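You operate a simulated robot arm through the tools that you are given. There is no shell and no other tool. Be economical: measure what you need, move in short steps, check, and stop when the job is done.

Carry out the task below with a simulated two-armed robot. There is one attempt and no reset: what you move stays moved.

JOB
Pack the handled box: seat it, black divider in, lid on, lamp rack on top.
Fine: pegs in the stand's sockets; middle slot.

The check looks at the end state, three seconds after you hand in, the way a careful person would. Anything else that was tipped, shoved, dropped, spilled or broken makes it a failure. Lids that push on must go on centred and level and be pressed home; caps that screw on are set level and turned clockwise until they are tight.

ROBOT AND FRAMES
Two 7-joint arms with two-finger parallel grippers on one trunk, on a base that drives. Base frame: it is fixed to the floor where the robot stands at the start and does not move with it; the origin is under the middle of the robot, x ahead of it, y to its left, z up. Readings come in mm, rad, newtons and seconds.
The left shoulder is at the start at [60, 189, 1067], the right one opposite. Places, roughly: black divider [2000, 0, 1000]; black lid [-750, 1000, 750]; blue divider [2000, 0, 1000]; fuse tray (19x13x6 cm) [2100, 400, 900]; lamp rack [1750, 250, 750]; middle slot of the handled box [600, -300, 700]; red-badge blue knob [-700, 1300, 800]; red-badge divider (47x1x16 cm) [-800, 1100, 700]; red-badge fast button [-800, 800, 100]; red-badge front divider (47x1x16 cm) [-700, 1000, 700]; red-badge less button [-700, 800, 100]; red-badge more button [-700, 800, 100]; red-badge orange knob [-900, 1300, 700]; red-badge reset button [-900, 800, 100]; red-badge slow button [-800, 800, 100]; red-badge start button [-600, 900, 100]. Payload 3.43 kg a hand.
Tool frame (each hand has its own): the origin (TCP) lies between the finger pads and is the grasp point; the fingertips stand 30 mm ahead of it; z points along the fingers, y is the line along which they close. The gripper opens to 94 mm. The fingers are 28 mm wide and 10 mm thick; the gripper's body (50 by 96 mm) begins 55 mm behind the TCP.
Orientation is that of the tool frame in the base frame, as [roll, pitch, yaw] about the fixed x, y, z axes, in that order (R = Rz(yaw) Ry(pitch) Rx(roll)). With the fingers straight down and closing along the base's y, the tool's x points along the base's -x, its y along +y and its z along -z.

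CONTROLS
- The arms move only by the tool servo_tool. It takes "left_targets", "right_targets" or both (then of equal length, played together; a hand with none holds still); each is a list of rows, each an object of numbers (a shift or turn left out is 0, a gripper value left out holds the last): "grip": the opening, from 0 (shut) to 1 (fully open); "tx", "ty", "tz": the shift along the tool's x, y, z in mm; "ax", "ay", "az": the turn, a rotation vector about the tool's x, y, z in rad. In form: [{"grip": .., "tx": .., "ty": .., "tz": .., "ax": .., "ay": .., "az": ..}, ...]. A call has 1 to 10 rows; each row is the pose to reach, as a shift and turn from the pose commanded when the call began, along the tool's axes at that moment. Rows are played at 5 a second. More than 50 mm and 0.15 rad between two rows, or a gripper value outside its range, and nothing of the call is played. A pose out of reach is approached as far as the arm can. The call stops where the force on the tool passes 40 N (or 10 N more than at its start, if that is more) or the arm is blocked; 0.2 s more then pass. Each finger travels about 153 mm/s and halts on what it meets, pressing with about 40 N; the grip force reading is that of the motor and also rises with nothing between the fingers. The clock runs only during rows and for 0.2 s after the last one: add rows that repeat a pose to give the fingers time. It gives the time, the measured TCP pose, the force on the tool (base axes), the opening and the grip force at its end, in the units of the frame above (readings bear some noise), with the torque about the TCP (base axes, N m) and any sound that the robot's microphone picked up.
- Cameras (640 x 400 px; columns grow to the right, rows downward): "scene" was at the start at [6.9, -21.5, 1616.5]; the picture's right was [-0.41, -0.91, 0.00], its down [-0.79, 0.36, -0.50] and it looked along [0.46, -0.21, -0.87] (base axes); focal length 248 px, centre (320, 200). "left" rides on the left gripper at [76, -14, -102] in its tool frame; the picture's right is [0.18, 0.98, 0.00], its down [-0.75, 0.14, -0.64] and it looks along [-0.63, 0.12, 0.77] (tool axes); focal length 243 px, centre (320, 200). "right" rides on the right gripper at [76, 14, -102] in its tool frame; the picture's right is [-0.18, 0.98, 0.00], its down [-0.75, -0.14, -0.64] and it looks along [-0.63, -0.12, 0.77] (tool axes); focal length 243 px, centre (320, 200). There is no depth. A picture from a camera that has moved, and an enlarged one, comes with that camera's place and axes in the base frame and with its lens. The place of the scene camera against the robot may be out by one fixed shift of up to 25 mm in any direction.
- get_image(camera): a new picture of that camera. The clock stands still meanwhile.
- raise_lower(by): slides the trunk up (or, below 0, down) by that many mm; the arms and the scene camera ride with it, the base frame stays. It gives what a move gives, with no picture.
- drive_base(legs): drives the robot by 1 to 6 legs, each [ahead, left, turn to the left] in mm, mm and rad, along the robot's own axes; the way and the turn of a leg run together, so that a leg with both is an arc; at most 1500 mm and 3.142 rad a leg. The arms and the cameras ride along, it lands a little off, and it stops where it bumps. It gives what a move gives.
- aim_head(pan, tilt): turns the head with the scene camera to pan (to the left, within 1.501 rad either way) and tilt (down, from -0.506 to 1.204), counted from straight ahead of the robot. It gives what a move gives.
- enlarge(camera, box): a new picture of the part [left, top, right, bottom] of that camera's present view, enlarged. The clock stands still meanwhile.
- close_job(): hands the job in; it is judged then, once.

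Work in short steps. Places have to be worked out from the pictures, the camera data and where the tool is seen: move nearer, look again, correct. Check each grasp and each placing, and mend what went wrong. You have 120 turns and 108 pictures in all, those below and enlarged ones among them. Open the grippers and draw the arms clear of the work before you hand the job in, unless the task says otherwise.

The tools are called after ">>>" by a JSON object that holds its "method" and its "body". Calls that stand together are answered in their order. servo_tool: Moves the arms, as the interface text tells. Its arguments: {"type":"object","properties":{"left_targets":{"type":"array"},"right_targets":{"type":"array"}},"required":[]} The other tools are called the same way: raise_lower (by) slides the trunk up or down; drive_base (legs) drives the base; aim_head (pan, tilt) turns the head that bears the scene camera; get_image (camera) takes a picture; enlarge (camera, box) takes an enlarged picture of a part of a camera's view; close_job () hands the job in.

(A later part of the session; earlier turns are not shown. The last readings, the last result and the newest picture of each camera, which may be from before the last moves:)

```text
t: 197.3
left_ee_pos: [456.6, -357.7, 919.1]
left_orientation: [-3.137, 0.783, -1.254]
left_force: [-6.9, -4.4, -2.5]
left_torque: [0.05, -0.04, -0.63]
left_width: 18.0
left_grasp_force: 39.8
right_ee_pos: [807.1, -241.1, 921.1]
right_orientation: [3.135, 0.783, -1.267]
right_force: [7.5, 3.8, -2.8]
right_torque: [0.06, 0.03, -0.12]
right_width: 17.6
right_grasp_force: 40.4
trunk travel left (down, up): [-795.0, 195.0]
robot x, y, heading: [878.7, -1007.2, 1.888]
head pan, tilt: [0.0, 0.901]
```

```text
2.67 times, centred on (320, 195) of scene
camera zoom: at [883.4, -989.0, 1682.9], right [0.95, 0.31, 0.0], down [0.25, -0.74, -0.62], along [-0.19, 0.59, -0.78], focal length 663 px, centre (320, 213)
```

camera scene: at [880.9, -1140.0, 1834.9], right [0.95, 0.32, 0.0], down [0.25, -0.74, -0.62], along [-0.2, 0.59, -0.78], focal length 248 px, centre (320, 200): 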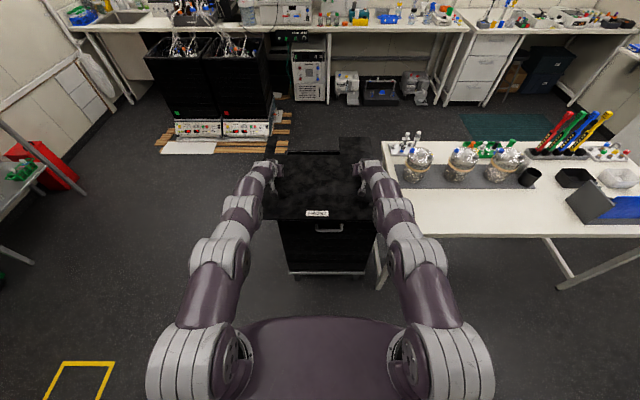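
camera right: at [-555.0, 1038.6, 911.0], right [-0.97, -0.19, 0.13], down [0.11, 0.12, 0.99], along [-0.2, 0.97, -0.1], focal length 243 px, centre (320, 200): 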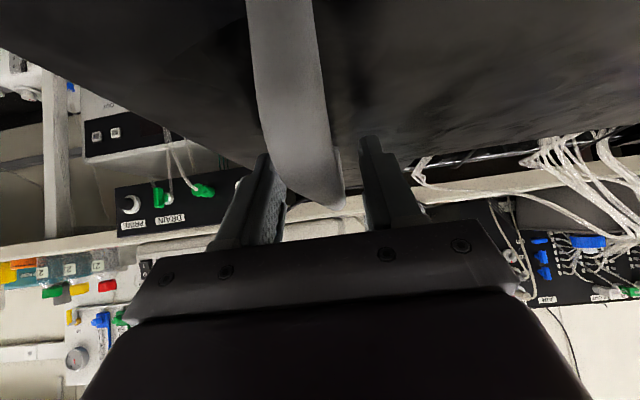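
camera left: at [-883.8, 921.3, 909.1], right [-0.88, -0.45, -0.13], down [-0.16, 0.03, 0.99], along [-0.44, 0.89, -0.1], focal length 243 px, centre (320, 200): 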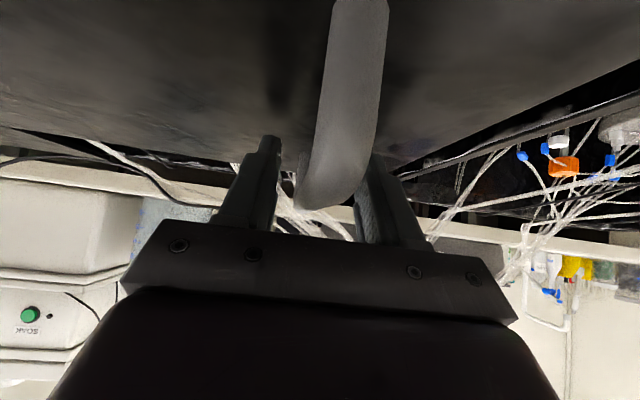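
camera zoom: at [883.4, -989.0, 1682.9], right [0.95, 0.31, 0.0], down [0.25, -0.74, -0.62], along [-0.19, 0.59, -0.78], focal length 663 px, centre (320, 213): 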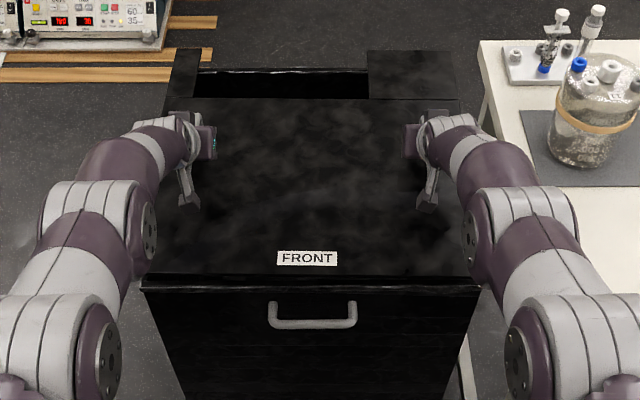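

Lid looks centred within a few mm now. I lower 22 mm to near contact where parallax vanishes and zoom on front and rear edges.

>>> {"method": "raise_lower", "body": {"by": -20}}

>>> {"method": "enlarge", "body": {"camera": "scene", "box": [260, 130, 380, 240]}}

```text
t: 197.9
left_ee_pos: [456.7, -357.0, 903.1]
left_orientation: [-3.139, 0.79, -1.258]
left_force: [-8.7, -3.0, 18.4]
left_torque: [-0.72, -0.23, -1.16]
left_width: 18.1
left_grasp_force: 39.9
right_ee_pos: [808.7, -241.9, 901.6]
right_orientation: [3.134, 0.783, -1.264]
right_force: [7.5, 5.7, -4.7]
right_torque: [-0.01, 0.06, -0.35]
right_width: 17.8
right_grasp_force: 40.2
trunk travel left (down, up): [-775.0, 215.0]
robot x, y, heading: [883.6, -1012.0, 1.885]
head pan, tilt: [0.0, 0.901]
```

```text
3.64 times, centred on (320, 185) of scene
camera zoom: at [885.1, -990.4, 1663.2], right [0.95, 0.31, 0.0], down [0.24, -0.74, -0.62], along [-0.2, 0.59, -0.78], focal length 904 px, centre (320, 254)
```

zoom: 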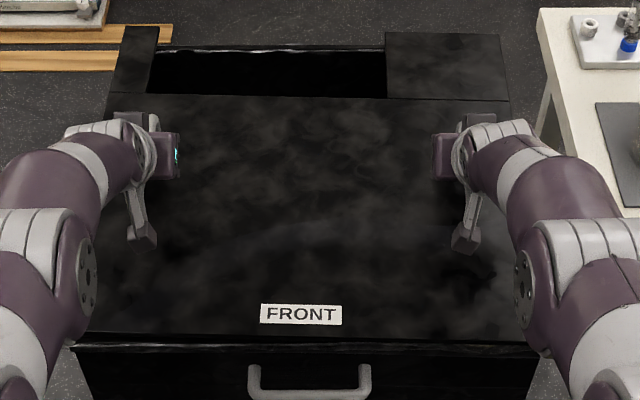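

Contact came at the left-front while the lid sits ≈3 mm right and ≈7 mm back per the picture. I raise 8 mm, shift left 3 and toward the front 6, then lower gently with the arms.

>>> {"method": "raise_lower", "body": {"by": 9}}

>>> {"method": "servo_tool", "body": {"left_targets": [{"tx": 2, "ty": 1.5, "tz": -2}, {"tx": 4.3, "ty": 3, "tz": -4.3}, {"tx": 4.3, "ty": 3, "tz": -4.3}, {"tx": 7.1, "ty": 3, "tz": -1.5}, {"tx": 9.9, "ty": 3, "tz": 1.3}, {"tx": 12.7, "ty": 3, "tz": 4.1}, {"tx": 15.6, "ty": 3, "tz": 7.0}], "right_targets": [{"tx": 2, "ty": 1.5, "tz": -2}, {"tx": 4.3, "ty": 3, "tz": -4.3}, {"tx": 4.3, "ty": 3, "tz": -4.3}, {"tx": 7.1, "ty": 3, "tz": -1.5}, {"tx": 9.9, "ty": 3, "tz": 1.3}, {"tx": 12.7, "ty": 3, "tz": 4.1}, {"tx": 15.6, "ty": 3, "tz": 7.0}]}}

```text
t: 198.5
left_ee_pos: [456.0, -358.8, 905.2]
left_orientation: [-3.135, 0.778, -1.252]
left_force: [-10.3, -3.3, -3.0]
left_torque: [0.21, -0.02, -0.26]
left_width: 18.1
left_grasp_force: 40.0
right_ee_pos: [806.0, -239.6, 909.4]
right_orientation: [3.137, 0.784, -1.265]
right_force: [10.0, 4.1, -2.0]
right_torque: [-0.12, 0.03, 0.2]
right_width: 18.0
right_grasp_force: 40.6
trunk travel left (down, up): [-784.0, 206.0]
robot x, y, heading: [882.7, -1011.0, 1.888]
head pan, tilt: [0.0, 0.901]
```

```text
t: 200.3
left_ee_pos: [454.1, -361.6, 902.3]
left_orientation: [-3.141, 0.805, -1.261]
left_force: [1.2, -5.6, 12.8]
left_torque: [-1.28, -0.28, -1.39]
left_width: 18.1
left_grasp_force: 40.1
right_ee_pos: [807.8, -247.9, 896.4]
right_orientation: [3.135, 0.788, -1.266]
right_force: [0.4, 7.2, 3.4]
right_torque: [-0.7, -0.17, -0.53]
right_width: 17.8
right_grasp_force: 39.8
trunk travel left (down, up): [-784.0, 206.0]
robot x, y, heading: [883.9, -1010.3, 1.888]
head pan, tilt: [0.0, 0.901]
stopped in row 7 (left hand): the force on the tool passed its limit at 41 N (the readings are from after the stop); the commanded pose is now the measured one
```

The left side stops at 902 while the right goes lower. I look at the corners closely.

>>> {"method": "enlarge", "body": {"camera": "scene", "box": [228, 195, 412, 270]}}

>>> {"method": "enlarge", "body": {"camera": "scene", "box": [255, 120, 385, 180]}}

```text
3.48 times, centred on (320, 232) of scene
camera zoom: at [884.9, -992.1, 1671.9], right [0.95, 0.31, 0.0], down [0.24, -0.74, -0.62], along [-0.19, 0.59, -0.78], focal length 864 px, centre (320, 87)
```

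zoom: 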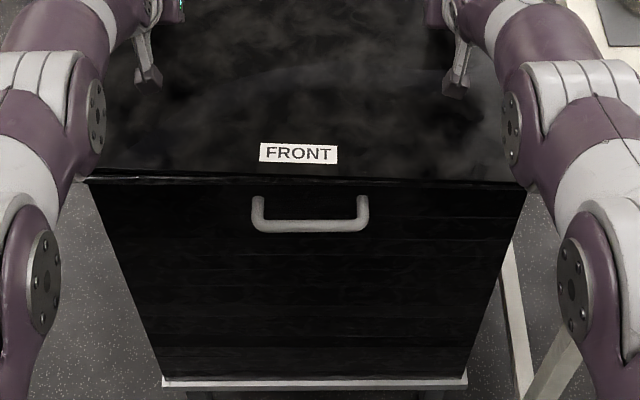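

```text
4.92 times, centred on (320, 150) of scene
camera zoom: at [884.9, -992.1, 1671.9], right [0.95, 0.31, 0.0], down [0.24, -0.74, -0.62], along [-0.19, 0.59, -0.78], focal length 1224 px, centre (320, 446)
```

zoom: 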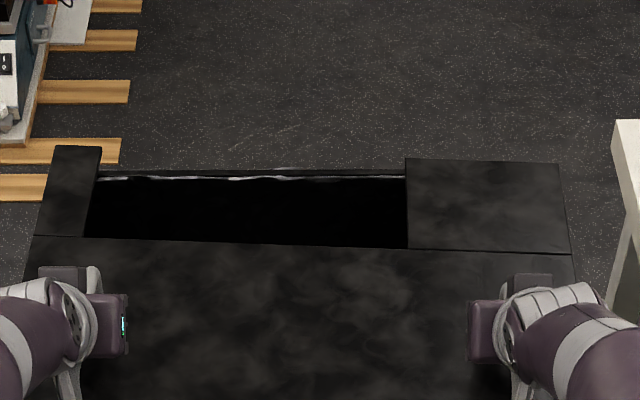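

The lid has a ≈20 mm skirt; its left and front skirt appear to ride on the rim while the right has slipped over. I raise and level it, shift 4 mm left, 4 mm toward the front with a small yaw correction, and lower again.

>>> {"method": "servo_tool", "body": {"left_targets": [{"tx": 0.7, "ty": 1, "tz": -3.5, "ay": 0.011}, {"tx": 1.4, "ty": 4, "tz": -7.1, "ay": 0.022}, {"tx": 1.4, "ty": 4, "tz": -7.1, "ay": 0.022}], "right_targets": [{"tx": -3.5, "ty": 1, "tz": -5, "ay": 0.003}, {"tx": -7.1, "ty": 4, "tz": -9.9, "ay": 0.005}, {"tx": -7.1, "ty": 4, "tz": -9.9, "ay": 0.005}]}}

>>> {"method": "servo_tool", "body": {"left_targets": [{"tx": 1.4, "tz": 1.4}, {"tx": 2.8, "tz": 2.8}, {"tx": 4.2, "tz": 4.2}, {"tx": 5.7, "tz": 5.7}, {"tx": 7.1, "tz": 7.1}, {"tx": 8.5, "tz": 8.5}], "right_targets": [{"tx": 1.4, "tz": 1.4}, {"tx": 2.8, "tz": 2.8}, {"tx": 4.2, "tz": 4.2}, {"tx": 5.7, "tz": 5.7}, {"tx": 7.1, "tz": 7.1}, {"tx": 8.5, "tz": 8.5}]}}

```text
t: 201.1
left_ee_pos: [452.2, -367.4, 904.8]
left_orientation: [-3.138, 0.78, -1.255]
left_force: [-3.4, 0.4, 10.2]
left_torque: [1.15, 0.22, -0.58]
left_width: 18.0
left_grasp_force: 39.9
right_ee_pos: [803.9, -251.6, 904.6]
right_orientation: [3.135, 0.775, -1.266]
right_force: [4.1, 1.0, -4.9]
right_torque: [0.23, -0.04, 0.03]
right_width: 18.0
right_grasp_force: 40.1
trunk travel left (down, up): [-784.0, 206.0]
robot x, y, heading: [880.4, -1013.5, 1.891]
head pan, tilt: [0.0, 0.901]
```

```text
t: 202.1
left_ee_pos: [451.7, -365.7, 903.9]
left_orientation: [3.141, 0.789, -1.259]
left_force: [4.8, -11.0, 18.2]
left_torque: [-0.77, -0.15, -1.23]
left_width: 18.2
left_grasp_force: 40.0
right_ee_pos: [803.9, -250.2, 898.5]
right_orientation: [3.133, 0.779, -1.268]
right_force: [-0.9, 5.9, -4.2]
right_torque: [0.67, 0.23, -0.44]
right_width: 17.7
right_grasp_force: 39.8
trunk travel left (down, up): [-784.0, 206.0]
robot x, y, heading: [882.5, -1015.0, 1.888]
head pan, tilt: [0.0, 0.901]
stopped in row 5 (left hand): the force on the tool passed its limit at 40 N (the readings are from after the stop); the commanded pose is now the measured one
```

Still catching on the left. I zoom strongly on both front corners to see which way the lid is off.

>>> {"method": "enlarge", "body": {"camera": "scene", "box": [236, 212, 268, 232]}}

>>> {"method": "enlarge", "body": {"camera": "scene", "box": [360, 214, 392, 234]}}

```text
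16.00 times, centred on (252, 222) of scene
camera zoom: at [885.0, -990.4, 1671.7], right [0.95, 0.31, 0.0], down [0.25, -0.74, -0.62], along [-0.2, 0.59, -0.78], focal length 3976 px, centre (1408, -152)
```

zoom: 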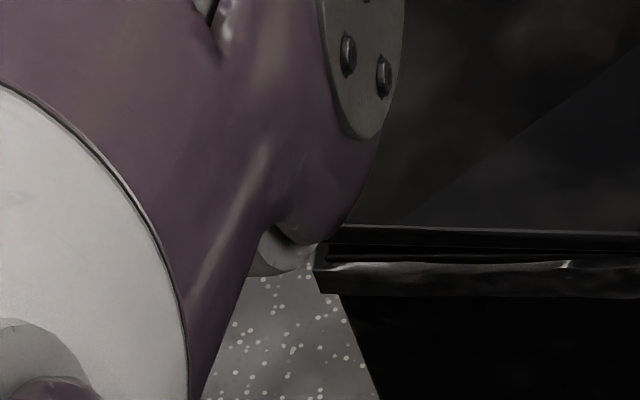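

```text
16.00 times, centred on (376, 224) of scene
camera zoom: at [885.0, -990.4, 1671.7], right [0.95, 0.31, 0.0], down [0.25, -0.74, -0.62], along [-0.2, 0.59, -0.78], focal length 3976 px, centre (-576, -184)
```

zoom: 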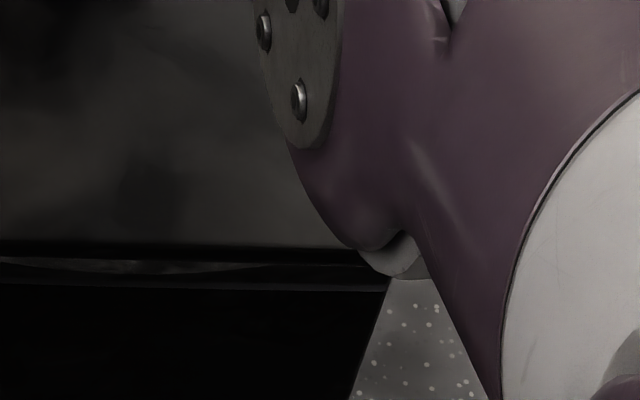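

The zoom shows the lid has an inner lip whose left end lies ≈3 mm inside the box's outer face — resting on the 13 mm left wall. So the lid is too far left; I lift, level, and shift it ≈11 mm right and 2 mm back, then lower.

>>> {"method": "servo_tool", "body": {"left_targets": [{"tx": -2.8, "tz": -2.8}, {"tx": -3.5, "ty": -4, "tz": -2.1}, {"tx": -4.2, "ty": -8, "tz": -1.4, "ay": 0.006}, {"tx": -4.2, "ty": -11, "tz": -1.4, "ay": 0.006}, {"tx": -4.2, "ty": -11, "tz": -1.4, "ay": 0.006}], "right_targets": [{"tx": -8.1, "tz": -8.1}, {"tx": -8.8, "ty": -4, "tz": -7.4}, {"tx": -9.5, "ty": -8, "tz": -6.7, "ay": -0.004}, {"tx": -9.5, "ty": -11, "tz": -6.7, "ay": -0.004}, {"tx": -9.5, "ty": -11, "tz": -6.7, "ay": -0.004}]}}

>>> {"method": "servo_tool", "body": {"left_targets": [{"tx": 1.4, "tz": 1.4}, {"tx": 2.8, "tz": 2.8}, {"tx": 4.2, "tz": 4.2}, {"tx": 5.7, "tz": 5.7}, {"tx": 7.1, "tz": 7.1}, {"tx": 8.5, "tz": 8.5}, {"tx": 10, "tz": 10}], "right_targets": [{"tx": 1.4, "tz": 1.4}, {"tx": 2.8, "tz": 2.8}, {"tx": 4.2, "tz": 4.2}, {"tx": 5.7, "tz": 5.7}, {"tx": 7.1, "tz": 7.1}, {"tx": 8.5, "tz": 8.5}, {"tx": 10, "tz": 10}]}}

```text
t: 203.3
left_ee_pos: [460.7, -361.1, 900.6]
left_orientation: [-3.14, 0.777, -1.255]
left_force: [-7.0, -4.4, -2.9]
left_torque: [-0.6, -0.12, -0.78]
left_width: 17.8
left_grasp_force: 39.8
right_ee_pos: [812.3, -244.7, 910.7]
right_orientation: [3.136, 0.783, -1.265]
right_force: [7.7, 4.0, -2.1]
right_torque: [0.63, 0.29, 0.1]
right_width: 17.6
right_grasp_force: 39.8
trunk travel left (down, up): [-784.0, 206.0]
robot x, y, heading: [880.4, -1013.3, 1.889]
head pan, tilt: [0.0, 0.901]
```

```text
t: 204.9
left_ee_pos: [460.7, -359.9, 891.0]
left_orientation: [-3.138, 0.785, -1.254]
left_force: [-6.8, -7.0, 5.3]
left_torque: [0.55, 0.07, -1.14]
left_width: 18.2
left_grasp_force: 40.1
right_ee_pos: [811.9, -245.3, 896.4]
right_orientation: [3.135, 0.783, -1.264]
right_force: [5.4, 6.9, -4.0]
right_torque: [1.11, 0.38, -0.06]
right_width: 17.8
right_grasp_force: 39.9
trunk travel left (down, up): [-784.0, 206.0]
robot x, y, heading: [884.1, -1008.2, 1.892]
head pan, tilt: [0.0, 0.901]
```

The left side drops in now (891). I continue lowering, right side a little more, until it seats.

>>> {"method": "servo_tool", "body": {"left_targets": [{"tx": 0.7, "tz": 0.7}, {"tx": 1.4, "tz": 1.4}, {"tx": 2.1, "tz": 2.1}, {"tx": 3.5, "tz": 3.5}, {"tx": 5, "tz": 5}, {"tx": 6.4, "tz": 6.4}], "right_targets": [{"tx": 1.4, "tz": 1.4}, {"tx": 2.8, "tz": 2.8}, {"tx": 4.2, "tz": 4.2}, {"tx": 5.7, "tz": 5.7}, {"tx": 7.1, "tz": 7.1}, {"tx": 8.5, "tz": 8.5}]}}

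>>> {"method": "enlarge", "body": {"camera": "scene", "box": [225, 120, 415, 260]}}

```text
t: 206.3
left_ee_pos: [461.3, -360.5, 889.6]
left_orientation: [-3.138, 0.794, -1.255]
left_force: [-9.6, 15.4, 29.4]
left_torque: [-0.53, -0.22, -1.04]
left_width: 17.9
left_grasp_force: 39.8
right_ee_pos: [811.4, -245.4, 893.6]
right_orientation: [3.135, 0.798, -1.265]
right_force: [1.7, -0.2, 32.9]
right_torque: [-1.12, -0.33, -0.08]
right_width: 17.8
right_grasp_force: 39.4
trunk travel left (down, up): [-784.0, 206.0]
robot x, y, heading: [883.1, -1007.9, 1.888]
head pan, tilt: [0.0, 0.901]
```

```text
2.86 times, centred on (320, 190) of scene
camera zoom: at [885.4, -997.5, 1672.7], right [0.95, 0.31, 0.0], down [0.24, -0.74, -0.63], along [-0.2, 0.59, -0.78], focal length 710 px, centre (320, 229)
```

zoom: 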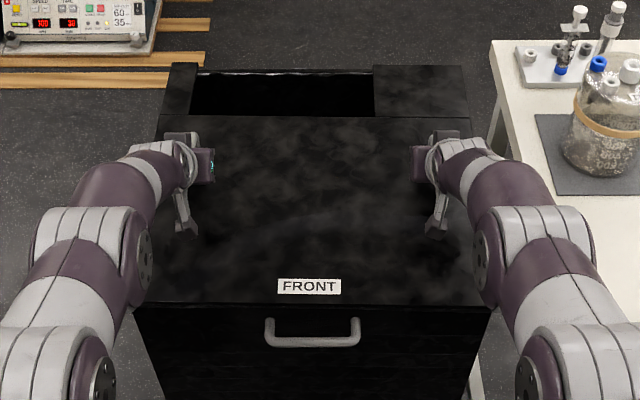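

The lid is pressed with ≈30 N per hand at L 890 / R 894, essentially seated. I relax and open the grippers, then inspect from closer.

>>> {"method": "servo_tool", "body": {"left_targets": [{"tx": -1.4, "tz": -1.4}, {"tx": -1.4, "tz": -1.4, "grip": 0.3}, {"tx": -1.4, "tz": -1.4, "grip": 0.45}, {"tx": -1.4, "tz": -1.4, "grip": 0.45}], "right_targets": [{"tx": -1.4, "tz": -1.4}, {"tx": -1.4, "tz": -1.4, "grip": 0.3}, {"tx": -1.4, "tz": -1.4, "grip": 0.45}, {"tx": -1.4, "tz": -1.4, "grip": 0.45}]}}

>>> {"method": "servo_tool", "body": {"left_targets": [{"tz": -20}, {"tz": -45}, {"tx": -30, "tz": -75}, {"tx": -60, "tz": -105}, {"tx": -90, "tz": -135}], "right_targets": [{"tz": -20}, {"tz": -45}, {"tx": -30, "tz": -75}, {"tx": -60, "tz": -105}, {"tx": -90, "tz": -135}]}}

>>> {"method": "drive_base", "body": {"legs": [[-250, 0, 0]]}}

>>> {"method": "enlarge", "body": {"camera": "scene", "box": [225, 110, 415, 250]}}

```text
t: 207.3
left_ee_pos: [465.0, -363.9, 888.4]
left_orientation: [-3.141, 0.788, -1.256]
left_force: [11.5, 1.2, 32.5]
left_torque: [0.34, 0.01, -0.28]
left_width: 34.5
left_grasp_force: 0.0
right_ee_pos: [816.5, -249.9, 889.4]
right_orientation: [3.133, 0.783, -1.267]
right_force: [-3.6, -2.8, 9.4]
right_torque: [0.07, -0.08, 0.02]
right_width: 39.5
right_grasp_force: 0.2
trunk travel left (down, up): [-784.0, 206.0]
robot x, y, heading: [884.3, -1011.5, 1.89]
head pan, tilt: [0.0, 0.901]
```

```text
t: 208.5
left_ee_pos: [470.9, -393.6, 1042.6]
left_orientation: [-3.138, 0.779, -1.257]
left_force: [-0.7, -0.2, 0.9]
left_torque: [-0.02, 0.0, 0.0]
left_width: 42.1
left_grasp_force: 0.1
right_ee_pos: [826.3, -279.0, 1050.5]
right_orientation: [3.135, 0.785, -1.266]
right_force: [0.3, 0.0, -0.8]
right_torque: [0.01, -0.02, -0.01]
right_width: 42.1
right_grasp_force: 0.1
trunk travel left (down, up): [-784.0, 206.0]
robot x, y, heading: [881.9, -1010.4, 1.889]
head pan, tilt: [0.0, 0.901]
```

```text
t: 210.3
left_ee_pos: [542.5, -626.0, 1041.2]
left_orientation: [-3.137, 0.779, -1.247]
left_force: [-0.4, 0.2, -1.1]
left_torque: [-0.01, -0.02, -0.02]
left_width: 42.3
left_grasp_force: 0.1
right_ee_pos: [897.2, -509.4, 1049.3]
right_orientation: [3.136, 0.783, -1.258]
right_force: [-0.6, 0.1, -1.2]
right_torque: [0.02, -0.01, -0.02]
right_width: 42.3
right_grasp_force: 0.0
trunk travel left (down, up): [-784.0, 206.0]
robot x, y, heading: [959.6, -1241.3, 1.899]
head pan, tilt: [0.0, 0.901]
```

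```text
2.86 times, centred on (320, 180) of scene
camera zoom: at [960.9, -1221.4, 1671.9], right [0.95, 0.32, 0.0], down [0.25, -0.74, -0.62], along [-0.2, 0.59, -0.78], focal length 710 px, centre (320, 257)
```

zoom: 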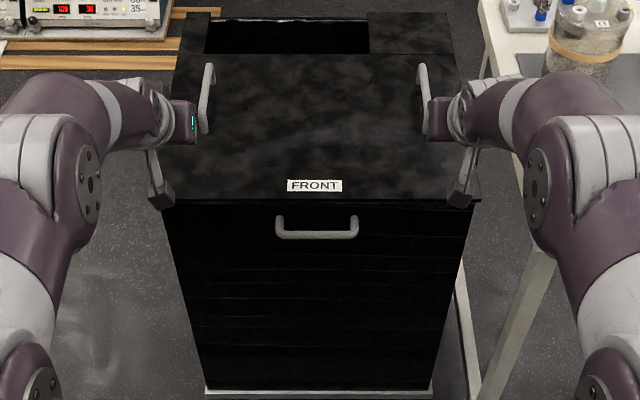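

The lid lies centred and level. I zoom on its edges to check that it is fully home.

>>> {"method": "enlarge", "body": {"camera": "scene", "box": [262, 150, 380, 190]}}

>>> {"method": "enlarge", "body": {"camera": "scene", "box": [265, 90, 375, 135]}}

```text
5.42 times, centred on (321, 170) of scene
camera zoom: at [960.9, -1221.4, 1671.9], right [0.95, 0.32, 0.0], down [0.25, -0.74, -0.62], along [-0.2, 0.59, -0.78], focal length 1348 px, centre (315, 363)
```

zoom: 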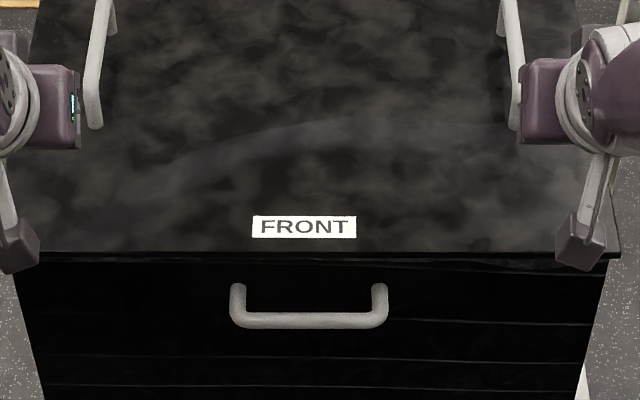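

```text
5.82 times, centred on (320, 112) of scene
camera zoom: at [960.9, -1221.4, 1671.9], right [0.95, 0.32, 0.0], down [0.25, -0.74, -0.62], along [-0.2, 0.59, -0.78], focal length 1446 px, centre (320, 709)
```

zoom: 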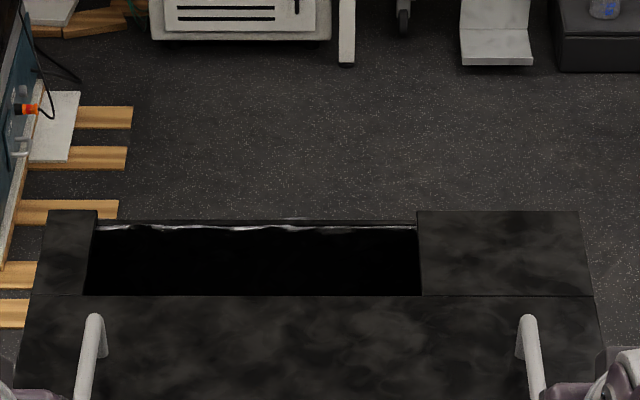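

The rear edge may sit slightly high, so I take a profile look: I move the left hand beside the box's left face at lid height and use its camera along that side.

>>> {"method": "servo_tool", "body": {"left_targets": [{"ty": 40}, {"ty": 80}, {"ty": 120}, {"ty": 120, "tx": 30, "tz": 30}, {"ty": 120, "tx": 60, "tz": 60}, {"ty": 120, "tx": 90, "tz": 90}, {"ty": 120, "tx": 120, "tz": 120}, {"ty": 120, "tx": 142, "tz": 142}, {"ty": 120, "tx": 142, "tz": 142}]}}

>>> {"method": "get_image", "body": {"camera": "left"}}

```text
t: 212.3
left_ee_pos: [428.8, -666.7, 840.2]
left_orientation: [-3.14, 0.778, -1.248]
left_force: [-0.6, -0.2, -0.5]
left_torque: [0.0, 0.01, -0.01]
left_width: 42.5
left_grasp_force: 0.1
right_ee_pos: [897.9, -510.3, 1049.8]
right_orientation: [3.136, 0.781, -1.257]
right_force: [-0.4, -0.3, -0.4]
right_torque: [-0.01, 0.01, -0.03]
right_width: 42.3
right_grasp_force: 0.1
trunk travel left (down, up): [-784.0, 206.0]
robot x, y, heading: [961.9, -1243.5, 1.898]
head pan, tilt: [0.0, 0.901]
```

```text
15 pictures are left
camera left: at [482.9, -781.0, 859.0], right [-0.89, -0.44, -0.13], down [-0.16, 0.04, 0.99], along [-0.42, 0.9, -0.1], focal length 243 px, centre (320, 200)
```

left: 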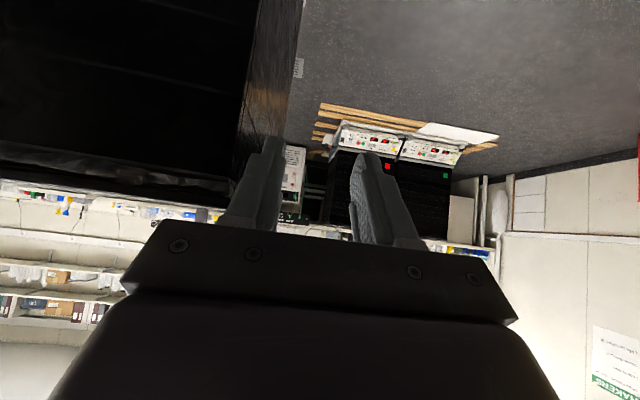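

I zoom on the lid–rim junction at this corner.

>>> {"method": "enlarge", "body": {"camera": "left", "box": [0, 110, 300, 215]}}

```text
2.13 times, centred on (150, 162) of left
camera zoom: at [482.9, -781.0, 859.0], right [-0.89, -0.44, -0.13], down [-0.16, 0.04, 0.99], along [-0.42, 0.9, -0.1], focal length 518 px, centre (683, 280)
```

zoom: 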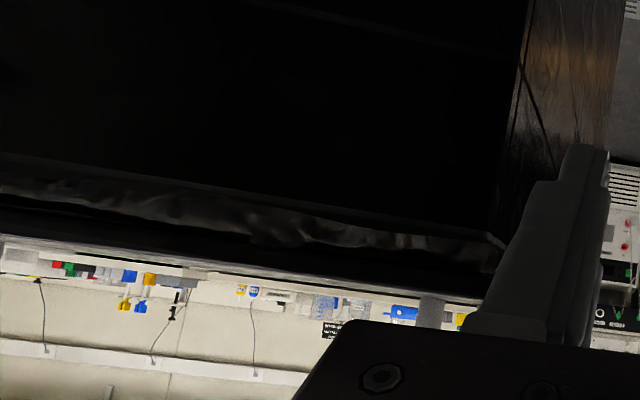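

The rear edge lies level with the front (same height within a few mm): the lid is home. Now the lamp rack. I fold both hands back to a compact tool-down pose and raise the trunk before driving round to the table's other side.

>>> {"method": "servo_tool", "body": {"left_targets": [{"tx": 10, "ty": -7, "tz": -39, "ay": 0.05}, {"tx": 20, "ty": -14, "tz": -79, "ay": 0.13}, {"tx": 30, "ty": -21, "tz": -118, "ay": 0.22}, {"tx": 40, "ty": -28, "tz": -158, "ay": 0.31}, {"tx": 50, "ty": -35, "tz": -197, "ay": 0.4}, {"tx": 60, "ty": -42, "tz": -237, "ay": 0.49}, {"tx": 70, "ty": -49, "tz": -276, "ay": 0.57}, {"tx": 80, "ty": -56, "tz": -316, "ay": 0.65}, {"tx": 90, "ty": -63, "tz": -355, "ay": 0.72}, {"tx": 99, "ty": -69, "tz": -395, "ay": 0.78}], "right_targets": [{"tx": 25, "ty": -7, "tz": -25, "ay": 0.05}, {"tx": 50, "ty": -15, "tz": -50, "ay": 0.13}, {"tx": 75, "ty": -22, "tz": -75, "ay": 0.22}, {"tx": 100, "ty": -30, "tz": -100, "ay": 0.31}, {"tx": 125, "ty": -37, "tz": -125, "ay": 0.4}, {"tx": 150, "ty": -45, "tz": -150, "ay": 0.49}, {"tx": 175, "ty": -52, "tz": -175, "ay": 0.57}, {"tx": 200, "ty": -60, "tz": -200, "ay": 0.65}, {"tx": 225, "ty": -67, "tz": -225, "ay": 0.72}, {"tx": 251, "ty": -75, "tz": -251, "ay": 0.78}]}}

>>> {"method": "raise_lower", "body": {"by": 150}}

>>> {"method": "drive_base", "body": {"legs": [[0, 850, 0], [0, 0, 3.14], [-1000, 0, 0], [-850, 0, 0], [0, 1100, 0], [0, 1100, 0]]}}

>>> {"method": "aim_head", "body": {"pan": 0.0, "tilt": 0.8}}

>>> {"method": "get_image", "body": {"camera": "scene"}}

```text
t: 214.5
left_ee_pos: [604.9, -976.0, 1056.7]
left_orientation: [-3.141, 0.0, -1.247]
left_force: [0.2, 0.7, 0.5]
left_torque: [0.0, 0.0, -0.01]
left_width: 42.4
left_grasp_force: 0.0
right_ee_pos: [1080.7, -823.6, 1050.8]
right_orientation: [3.136, 0.001, -1.251]
right_force: [-0.5, -0.1, 0.3]
right_torque: [0.02, 0.01, -0.05]
right_width: 42.3
right_grasp_force: 0.1
trunk travel left (down, up): [-784.0, 206.0]
robot x, y, heading: [959.2, -1247.0, 1.9]
head pan, tilt: [0.0, 0.901]
```

```text
t: 216.2
left_ee_pos: [603.9, -974.2, 1205.8]
left_orientation: [-3.139, -0.002, -1.25]
left_force: [0.2, 0.1, 0.4]
left_torque: [0.03, 0.02, 0.0]
left_width: 42.6
left_grasp_force: 0.1
right_ee_pos: [1079.0, -822.3, 1201.3]
right_orientation: [3.137, 0.001, -1.251]
right_force: [0.3, -0.1, 0.0]
right_torque: [0.01, 0.01, -0.01]
right_width: 42.4
right_grasp_force: 0.1
trunk travel left (down, up): [-934.0, 56.0]
robot x, y, heading: [961.0, -1243.6, 1.895]
head pan, tilt: [0.0, 0.901]
```

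```text
t: 247.7
left_ee_pos: [1756.9, 830.7, 1205.0]
left_orientation: [-3.139, -0.002, 1.994]
left_force: [-0.8, 0.2, -0.2]
left_torque: [0.03, 0.02, 0.01]
left_width: 42.4
left_grasp_force: 0.0
right_ee_pos: [1297.2, 631.4, 1201.1]
right_orientation: [3.136, 0.001, 1.99]
right_force: [0.7, 0.4, -0.3]
right_torque: [0.02, 0.0, -0.02]
right_width: 42.0
right_grasp_force: 0.0
trunk travel left (down, up): [-934.0, 56.0]
robot x, y, heading: [1374.0, 1064.7, -1.145]
head pan, tilt: [0.0, 0.901]
```

```text
t: 248.4
left_ee_pos: [1756.6, 831.1, 1205.0]
left_orientation: [-3.141, -0.002, 1.993]
left_force: [0.2, -0.1, -0.1]
left_torque: [0.0, 0.02, 0.04]
left_width: 42.4
left_grasp_force: 0.0
right_ee_pos: [1298.8, 631.4, 1200.7]
right_orientation: [3.139, 0.002, 1.989]
right_force: [0.6, 0.6, 0.0]
right_torque: [-0.03, 0.02, 0.01]
right_width: 42.4
right_grasp_force: 0.1
trunk travel left (down, up): [-934.0, 56.0]
robot x, y, heading: [1374.0, 1060.8, -1.142]
head pan, tilt: [0.0, 0.799]
```

```text
13 pictures are left
camera scene: at [1390.5, 1050.2, 1829.8], right [-0.91, -0.41, 0.0], down [-0.3, 0.65, -0.7], along [0.29, -0.63, -0.72], focal length 248 px, centre (320, 200)
```

scene: 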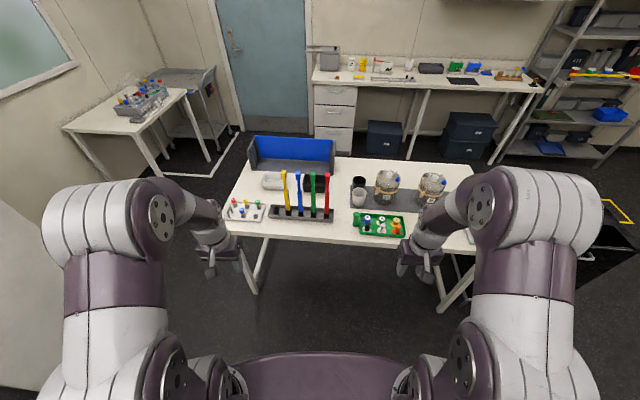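

The rack stands near this edge of the table. I zoom in on it.

>>> {"method": "enlarge", "body": {"camera": "scene", "box": [250, 155, 350, 235]}}

```text
5.00 times, centred on (300, 195) of scene
camera zoom: at [1390.5, 1050.2, 1829.8], right [-0.91, -0.41, 0.0], down [-0.3, 0.65, -0.7], along [0.29, -0.63, -0.72], focal length 1243 px, centre (420, 225)
```

zoom: 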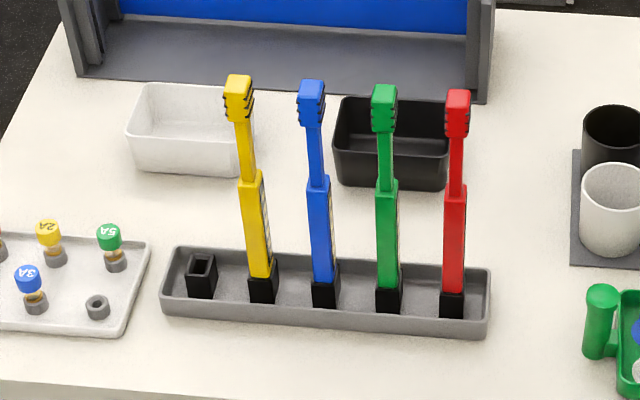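

The rack is a tray ≈335×80 mm with a free socket at the left end and lamps 64 mm apart; I will grip across its width at both ends with both hands quarter-turned. I turn the hands, and drive to align with it.

>>> {"method": "servo_tool", "body": {"left_targets": [{"tx": -8, "ty": -11, "az": 0.148}, {"tx": -16, "ty": -23, "az": 0.296}, {"tx": -24, "ty": -34, "az": 0.444}, {"tx": -33, "ty": -46, "az": 0.592}, {"tx": -41, "ty": -57, "az": 0.74}, {"tx": -49, "ty": -68, "az": 0.888}, {"tx": -57, "ty": -80, "az": 1.036}, {"tx": -66, "ty": -91, "az": 1.184}, {"tx": -74, "ty": -103, "az": 1.332}, {"tx": -82, "ty": -114, "az": 1.48}], "right_targets": [{"tx": -9, "ty": 9, "az": -0.148}, {"tx": -18, "ty": 19, "az": -0.296}, {"tx": -27, "ty": 28, "az": -0.444}, {"tx": -36, "ty": 38, "az": -0.592}, {"tx": -45, "ty": 47, "az": -0.74}, {"tx": -55, "ty": 57, "az": -0.888}, {"tx": -64, "ty": 66, "az": -1.036}, {"tx": -73, "ty": 76, "az": -1.184}, {"tx": -82, "ty": 85, "az": -1.332}, {"tx": -91, "ty": 95, "az": -1.48}]}}

>>> {"method": "servo_tool", "body": {"left_targets": [{"az": 0.05, "grip": 1.0}, {"az": 0.091, "grip": 1.0}, {"az": 0.091}], "right_targets": [{"az": -0.05, "grip": 1.0}, {"az": -0.091, "grip": 1.0}, {"az": -0.091}]}}

>>> {"method": "drive_base", "body": {"legs": [[0, 0, -0.105], [0, 178, 0], [250, 0, 0]]}}

>>> {"method": "get_image", "body": {"camera": "scene"}}

```text
t: 250.6
left_ee_pos: [1686.0, 709.7, 1204.0]
left_orientation: [-3.139, 0.001, 0.509]
left_force: [-0.2, -1.1, 0.1]
left_torque: [0.0, 0.0, -0.01]
left_width: 42.3
left_grasp_force: 0.1
right_ee_pos: [1422.2, 585.5, 1202.8]
right_orientation: [3.141, 0.006, -2.811]
right_force: [0.2, 0.1, 0.7]
right_torque: [0.01, -0.02, 0.04]
right_width: 42.5
right_grasp_force: 0.1
trunk travel left (down, up): [-934.0, 56.0]
robot x, y, heading: [1376.1, 1063.6, -1.146]
head pan, tilt: [0.0, 0.799]
```

```text
t: 251.4
left_ee_pos: [1686.3, 710.2, 1204.6]
left_orientation: [-3.139, 0.002, 0.42]
left_force: [-0.2, -0.6, 0.2]
left_torque: [0.0, 0.03, 0.0]
left_width: 94.0
left_grasp_force: 0.0
right_ee_pos: [1421.1, 586.7, 1202.9]
right_orientation: [-3.141, 0.003, -2.722]
right_force: [-0.1, 0.0, -1.0]
right_torque: [-0.01, 0.0, -0.02]
right_width: 93.8
right_grasp_force: 0.1
trunk travel left (down, up): [-934.0, 56.0]
robot x, y, heading: [1374.3, 1060.7, -1.145]
head pan, tilt: [0.0, 0.799]
```

```text
t: 254.9
left_ee_pos: [1902.7, 494.4, 1204.9]
left_orientation: [3.141, 0.001, 0.313]
left_force: [-0.2, 0.1, -0.2]
left_torque: [0.03, 0.02, -0.03]
left_width: 94.1
left_grasp_force: 0.1
right_ee_pos: [1628.1, 400.7, 1202.0]
right_orientation: [-3.137, 0.003, -2.83]
right_force: [0.5, -0.2, -0.5]
right_torque: [-0.02, 0.0, -0.02]
right_width: 94.0
right_grasp_force: 0.1
trunk travel left (down, up): [-934.0, 56.0]
robot x, y, heading: [1631.9, 878.9, -1.259]
head pan, tilt: [0.0, 0.799]
```

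```text
11 pictures are left
camera scene: at [1645.9, 865.9, 1829.9], right [-0.95, -0.31, 0.0], down [-0.22, 0.68, -0.7], along [0.22, -0.66, -0.72], focal length 248 px, centre (320, 200)
```

scene: 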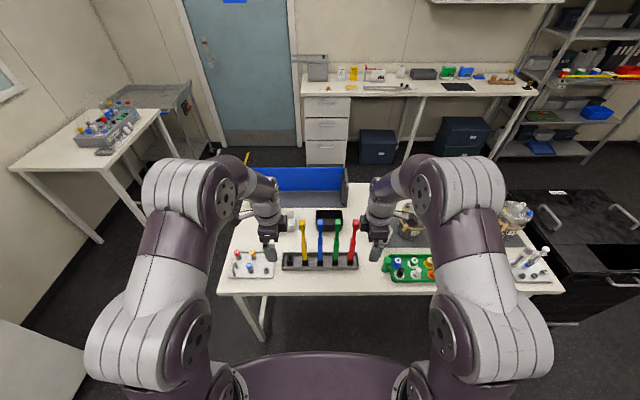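

Aligned; the tray is ≈113 mm further ahead. I take both hand views for exact tray end positions.

>>> {"method": "drive_base", "body": {"legs": [[100, 0, 0.008]]}}

>>> {"method": "get_image", "body": {"camera": "left"}}

>>> {"method": "get_image", "body": {"camera": "right"}}

```text
t: 256.1
left_ee_pos: [1937.6, 406.6, 1206.9]
left_orientation: [3.14, 0.003, 0.325]
left_force: [-0.7, 0.3, 0.9]
left_torque: [-0.01, 0.03, 0.04]
left_width: 93.8
left_grasp_force: 0.0
right_ee_pos: [1662.0, 309.2, 1203.5]
right_orientation: [-3.137, 0.005, -2.82]
right_force: [0.5, 0.4, -0.2]
right_torque: [-0.01, 0.01, 0.03]
right_width: 94.0
right_grasp_force: 0.1
trunk travel left (down, up): [-934.0, 56.0]
robot x, y, heading: [1665.1, 785.4, -1.24]
head pan, tilt: [0.0, 0.799]
```

```text
10 pictures are left
camera left: at [2005.8, 445.4, 1307.6], right [0.49, -0.87, 0.0], down [-0.67, -0.37, 0.64], along [-0.56, -0.31, -0.77], focal length 243 px, centre (320, 200)
```

left: 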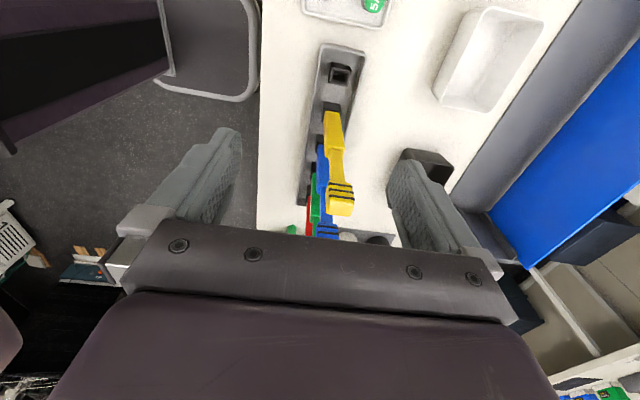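

```text
9 pictures are left
camera right: at [1584.3, 299.9, 1304.3], right [-0.14, 0.99, 0.0], down [0.76, 0.11, 0.65], along [0.64, 0.09, -0.76], focal length 243 px, centre (320, 200)
```

right: 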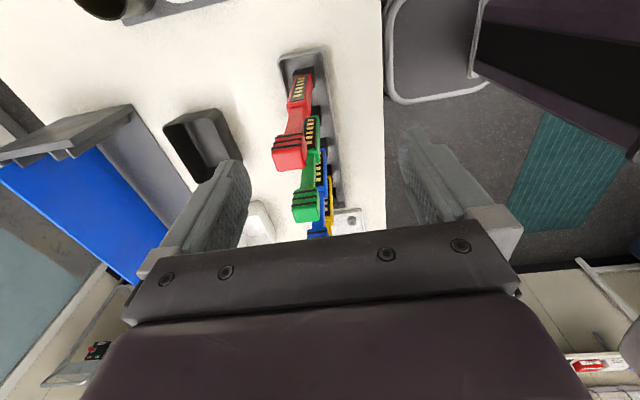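

Tray ends located: left TCP is 26 mm inside the left end, right 19 mm inside; the tray's axis is ≈33/24 mm further ahead. I shift, tilt the right hand outward 0.3 rad to clear the red lamp, and lower.

>>> {"method": "servo_tool", "body": {"left_targets": [{"ty": 11}, {"ty": 22}, {"ty": 33}, {"ty": 33}], "right_targets": [{"tx": 3, "ty": -8, "ay": -0.1}, {"tx": 6, "ty": -16, "ay": -0.2}, {"tx": 10, "ty": -24, "ay": -0.3}, {"tx": 10, "ty": -24, "ay": -0.3}]}}

>>> {"method": "raise_lower", "body": {"by": -250}}

>>> {"method": "enlarge", "body": {"camera": "scene", "box": [220, 220, 420, 345]}}

```text
t: 257.1
left_ee_pos: [1949.4, 374.8, 1206.5]
left_orientation: [3.141, 0.001, 0.324]
left_force: [0.0, -0.2, -0.4]
left_torque: [-0.03, -0.01, -0.02]
left_width: 93.9
left_grasp_force: 0.0
right_ee_pos: [1661.8, 280.3, 1202.1]
right_orientation: [-3.137, 0.306, -2.817]
right_force: [0.6, -0.1, 0.0]
right_torque: [-0.01, 0.0, -0.02]
right_width: 93.9
right_grasp_force: 0.0
trunk travel left (down, up): [-934.0, 56.0]
robot x, y, heading: [1666.3, 786.3, -1.24]
head pan, tilt: [0.0, 0.799]
```

```text
t: 258.6
left_ee_pos: [1947.7, 374.2, 1058.8]
left_orientation: [3.139, 0.002, 0.324]
left_force: [-0.3, 1.2, 1.0]
left_torque: [0.0, 0.01, 0.0]
left_width: 94.0
left_grasp_force: 0.1
right_ee_pos: [1663.4, 277.7, 1061.7]
right_orientation: [-3.118, 0.306, -2.814]
right_force: [-1.6, 1.6, 12.9]
right_torque: [0.1, -0.32, 0.06]
right_width: 94.0
right_grasp_force: 0.0
trunk travel left (down, up): [-787.0, 203.0]
robot x, y, heading: [1662.9, 784.0, -1.243]
head pan, tilt: [0.0, 0.799]
stopped: the force on the tool passed its limit at 64 N (the readings are from after the stop); the commanded pose is now the measured one
```

```text
3.20 times, centred on (320, 282) of scene
camera zoom: at [1676.4, 775.9, 1681.9], right [-0.95, -0.32, 0.0], down [-0.23, 0.68, -0.7], along [0.23, -0.66, -0.72], focal length 795 px, centre (320, -64)
```

zoom: 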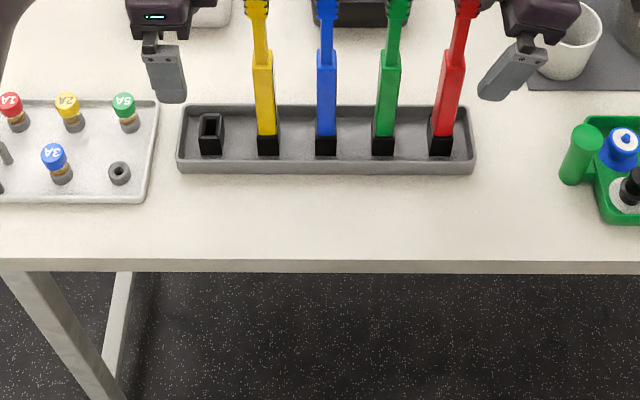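

The right hand touched something at z≈1062. I raise 60 mm at once and look at what it met.

>>> {"method": "raise_lower", "body": {"by": 60}}

>>> {"method": "enlarge", "body": {"camera": "scene", "box": [200, 110, 480, 300]}}

```text
t: 259.6
left_ee_pos: [1948.8, 374.1, 1118.0]
left_orientation: [-3.14, 0.002, 0.325]
left_force: [-0.7, 0.2, -0.2]
left_torque: [-0.01, 0.0, -0.02]
left_width: 93.9
left_grasp_force: 0.0
right_ee_pos: [1664.1, 274.1, 1119.7]
right_orientation: [-3.125, 0.305, -2.817]
right_force: [0.0, -0.3, -0.4]
right_torque: [-0.01, -0.01, 0.0]
right_width: 94.1
right_grasp_force: 0.1
trunk travel left (down, up): [-847.0, 143.0]
robot x, y, heading: [1664.8, 785.4, -1.241]
head pan, tilt: [0.0, 0.799]
```

```text
2.11 times, centred on (340, 205) of scene
camera zoom: at [1677.2, 771.3, 1742.4], right [-0.95, -0.32, 0.0], down [-0.23, 0.68, -0.7], along [0.23, -0.66, -0.72], focal length 523 px, centre (278, 190)
```

zoom: 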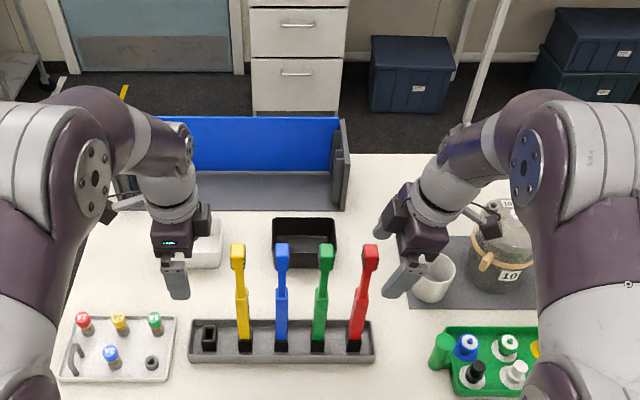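

The torque shows the gripper body met the red lamp's head (24 mm inboard); it still stands straight. I move the right hand 9 mm further outboard and tilt it more (0.45 rad), then lower again in a shorter step.

>>> {"method": "servo_tool", "body": {"right_targets": [{"tx": 5, "tz": -1, "ay": -0.08}, {"tx": 9, "tz": -3, "ay": -0.15, "ax": -0.012}, {"tx": 9, "tz": -3, "ay": -0.15, "ax": -0.012}]}}

>>> {"method": "get_image", "body": {"camera": "right"}}

```text
t: 260.4
left_ee_pos: [1949.2, 373.3, 1117.5]
left_orientation: [-3.14, 0.002, 0.325]
left_force: [-0.5, 0.6, -0.7]
left_torque: [0.02, -0.02, 0.03]
left_width: 93.9
left_grasp_force: 0.0
right_ee_pos: [1654.4, 271.3, 1120.6]
right_orientation: [-3.133, 0.456, -2.814]
right_force: [0.0, -0.5, 0.3]
right_torque: [-0.03, 0.04, -0.02]
right_width: 94.0
right_grasp_force: 0.1
trunk travel left (down, up): [-847.0, 143.0]
robot x, y, heading: [1663.2, 789.7, -1.242]
head pan, tilt: [0.0, 0.799]
```

```text
6 pictures are left
camera right: at [1542.6, 250.2, 1177.8], right [-0.16, 0.98, 0.07], down [0.42, 0.0, 0.91], along [0.9, 0.17, -0.41], focal length 243 px, centre (320, 200)
```

right: 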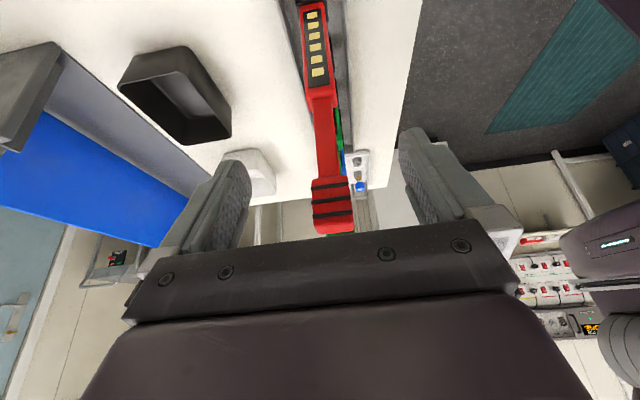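

The lamp's outer face is ≈27 mm inboard of the TCP with the tilted body clear of it. I shift 6 mm inward and lower 205 mm.

>>> {"method": "servo_tool", "body": {"right_targets": [{"tx": -3, "tz": 1}, {"tx": -5.5, "tz": 2.5}]}}

>>> {"method": "raise_lower", "body": {"by": -205}}

```text
t: 261.0
left_ee_pos: [1949.9, 373.7, 1118.4]
left_orientation: [-3.138, 0.002, 0.325]
left_force: [0.2, -0.3, -0.2]
left_torque: [0.0, -0.01, -0.03]
left_width: 93.9
left_grasp_force: 0.1
right_ee_pos: [1660.9, 274.7, 1121.4]
right_orientation: [-3.132, 0.457, -2.814]
right_force: [0.0, 0.6, -0.1]
right_torque: [-0.01, -0.01, 0.0]
right_width: 93.8
right_grasp_force: 0.0
trunk travel left (down, up): [-847.0, 143.0]
robot x, y, heading: [1661.9, 786.0, -1.239]
head pan, tilt: [0.0, 0.799]
```

```text
t: 263.2
left_ee_pos: [1950.1, 374.3, 911.8]
left_orientation: [-3.141, 0.003, 0.324]
left_force: [-0.1, 0.3, -0.4]
left_torque: [0.0, 0.02, 0.03]
left_width: 94.1
left_grasp_force: 0.2
right_ee_pos: [1660.1, 273.6, 915.4]
right_orientation: [-3.135, 0.455, -2.813]
right_force: [-1.6, -0.3, 0.6]
right_torque: [0.01, 0.01, -0.01]
right_width: 93.9
right_grasp_force: 0.2
trunk travel left (down, up): [-642.0, 348.0]
robot x, y, heading: [1666.7, 783.6, -1.235]
head pan, tilt: [0.0, 0.799]
```

Clear. I check the fit in the scene view before going the last bit down.

>>> {"method": "aim_head", "body": {"pan": 0.0, "tilt": 1.0}}

>>> {"method": "enlarge", "body": {"camera": "scene", "box": [220, 170, 420, 310]}}

```text
t: 263.9
left_ee_pos: [1950.3, 372.9, 913.3]
left_orientation: [-3.139, 0.0, 0.324]
left_force: [-0.3, 0.2, -0.4]
left_torque: [-0.02, -0.01, -0.02]
left_width: 93.9
left_grasp_force: 0.0
right_ee_pos: [1660.5, 273.3, 916.6]
right_orientation: [-3.133, 0.456, -2.813]
right_force: [-0.1, -0.3, -0.4]
right_torque: [-0.02, -0.01, -0.01]
right_width: 94.0
right_grasp_force: 0.1
trunk travel left (down, up): [-642.0, 348.0]
robot x, y, heading: [1664.5, 787.1, -1.236]
head pan, tilt: [0.0, 1.0]
```

```text
2.86 times, centred on (320, 240) of scene
camera zoom: at [1673.5, 782.0, 1522.3], right [-0.95, -0.32, 0.0], down [-0.27, 0.8, -0.54], along [0.17, -0.51, -0.84], focal length 710 px, centre (320, 86)
```

zoom: 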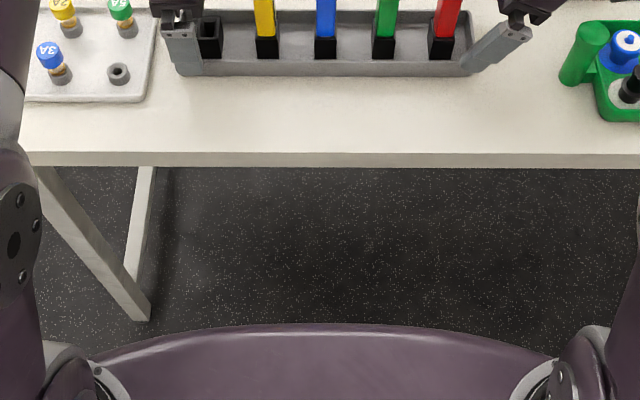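

The right finger overlaps the tray by only ≈13 mm; I shift it 8 mm inward (and left 3 mm), then go down 20 mm watching forces.

>>> {"method": "servo_tool", "body": {"left_targets": [{"tx": -3}, {"tx": -3, "tz": 5}, {"tx": -3, "tz": 10}, {"tx": -3, "tz": 14}, {"tx": -3, "tz": 17}, {"tx": -3, "tz": 20}], "right_targets": [{"tx": -7.2, "tz": 3.5}, {"tx": -5, "tz": 8}, {"tx": -2.9, "tz": 12.5}, {"tx": -1.1, "tz": 16.1}, {"tx": 0.2, "tz": 18.8}, {"tx": 1.5, "tz": 21.5}]}}

```text
t: 265.3
left_ee_pos: [1945.7, 374.1, 891.8]
left_orientation: [-3.14, 0.001, 0.325]
left_force: [-0.8, 0.1, -0.6]
left_torque: [-0.01, 0.01, -0.03]
left_width: 93.9
left_grasp_force: 0.1
right_ee_pos: [1668.4, 275.4, 894.2]
right_orientation: [-3.134, 0.455, -2.813]
right_force: [-0.5, 0.3, -0.5]
right_torque: [-0.01, -0.02, -0.01]
right_width: 94.1
right_grasp_force: 0.0
trunk travel left (down, up): [-642.0, 348.0]
robot x, y, heading: [1670.3, 789.2, -1.239]
head pan, tilt: [0.0, 1.0]
```

No contact; fingertips are around z≈862. I close both grippers on the tray.

>>> {"method": "servo_tool", "body": {"left_targets": [{"grip": 0.85}, {"grip": 0.75}, {"grip": 0.65}, {"grip": 0.55}, {"grip": 0.4}], "right_targets": [{"grip": 0.85}, {"grip": 0.75}, {"grip": 0.65}, {"grip": 0.55}, {"grip": 0.4}]}}

```text
t: 266.5
left_ee_pos: [1945.8, 373.2, 892.3]
left_orientation: [-3.139, 0.001, 0.324]
left_force: [3.3, -4.7, 0.3]
left_torque: [0.05, -0.16, 0.95]
left_width: 74.7
left_grasp_force: 39.6
right_ee_pos: [1667.2, 275.6, 895.2]
right_orientation: [-3.133, 0.456, -2.814]
right_force: [-5.1, 5.1, 2.1]
right_torque: [0.06, 0.06, 0.8]
right_width: 74.4
right_grasp_force: 40.2
trunk travel left (down, up): [-642.0, 348.0]
robot x, y, heading: [1663.6, 785.6, -1.246]
head pan, tilt: [0.0, 1.0]
```

Both hold the tray (74.5 mm wide). I lift 25 mm and read the forces.

>>> {"method": "raise_lower", "body": {"by": 25}}

>>> {"method": "raise_lower", "body": {"by": 110}}

>>> {"method": "enlarge", "body": {"camera": "scene", "box": [200, 110, 440, 310]}}

```text
t: 267.2
left_ee_pos: [1946.3, 371.7, 917.5]
left_orientation: [-3.138, 0.001, 0.325]
left_force: [5.8, -6.6, -6.0]
left_torque: [0.06, -0.41, 1.25]
left_width: 74.8
left_grasp_force: 39.7
right_ee_pos: [1669.2, 275.6, 920.0]
right_orientation: [-3.135, 0.455, -2.813]
right_force: [-5.5, 6.9, -2.2]
right_torque: [0.15, -0.13, 1.14]
right_width: 74.9
right_grasp_force: 40.3
trunk travel left (down, up): [-667.0, 323.0]
robot x, y, heading: [1664.9, 785.0, -1.246]
head pan, tilt: [0.0, 1.0]
```

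```text
t: 268.6
left_ee_pos: [1946.1, 372.4, 1027.3]
left_orientation: [-3.14, 0.001, 0.323]
left_force: [7.6, -7.8, -3.7]
left_torque: [-0.34, -0.09, 1.29]
left_width: 74.5
left_grasp_force: 39.8
right_ee_pos: [1669.4, 276.8, 1030.8]
right_orientation: [-3.135, 0.457, -2.815]
right_force: [-6.9, 7.7, -4.3]
right_torque: [0.3, 0.28, 1.39]
right_width: 74.8
right_grasp_force: 40.6
trunk travel left (down, up): [-777.0, 213.0]
robot x, y, heading: [1664.5, 787.9, -1.24]
head pan, tilt: [0.0, 1.0]
```

```text
2.00 times, centred on (320, 210) of scene
camera zoom: at [1673.8, 781.0, 1657.2], right [-0.95, -0.32, 0.0], down [-0.27, 0.8, -0.54], along [0.17, -0.51, -0.84], focal length 497 px, centre (320, 180)
```

zoom: 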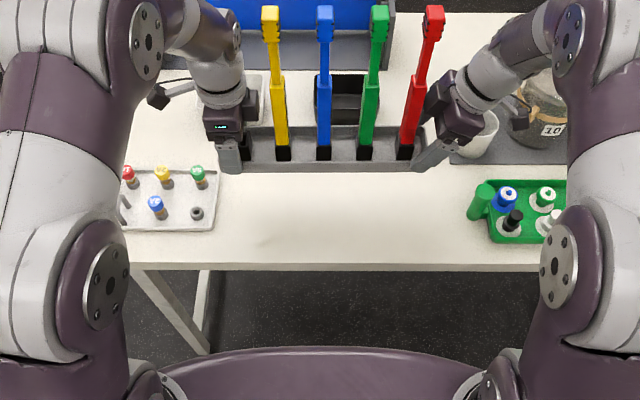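

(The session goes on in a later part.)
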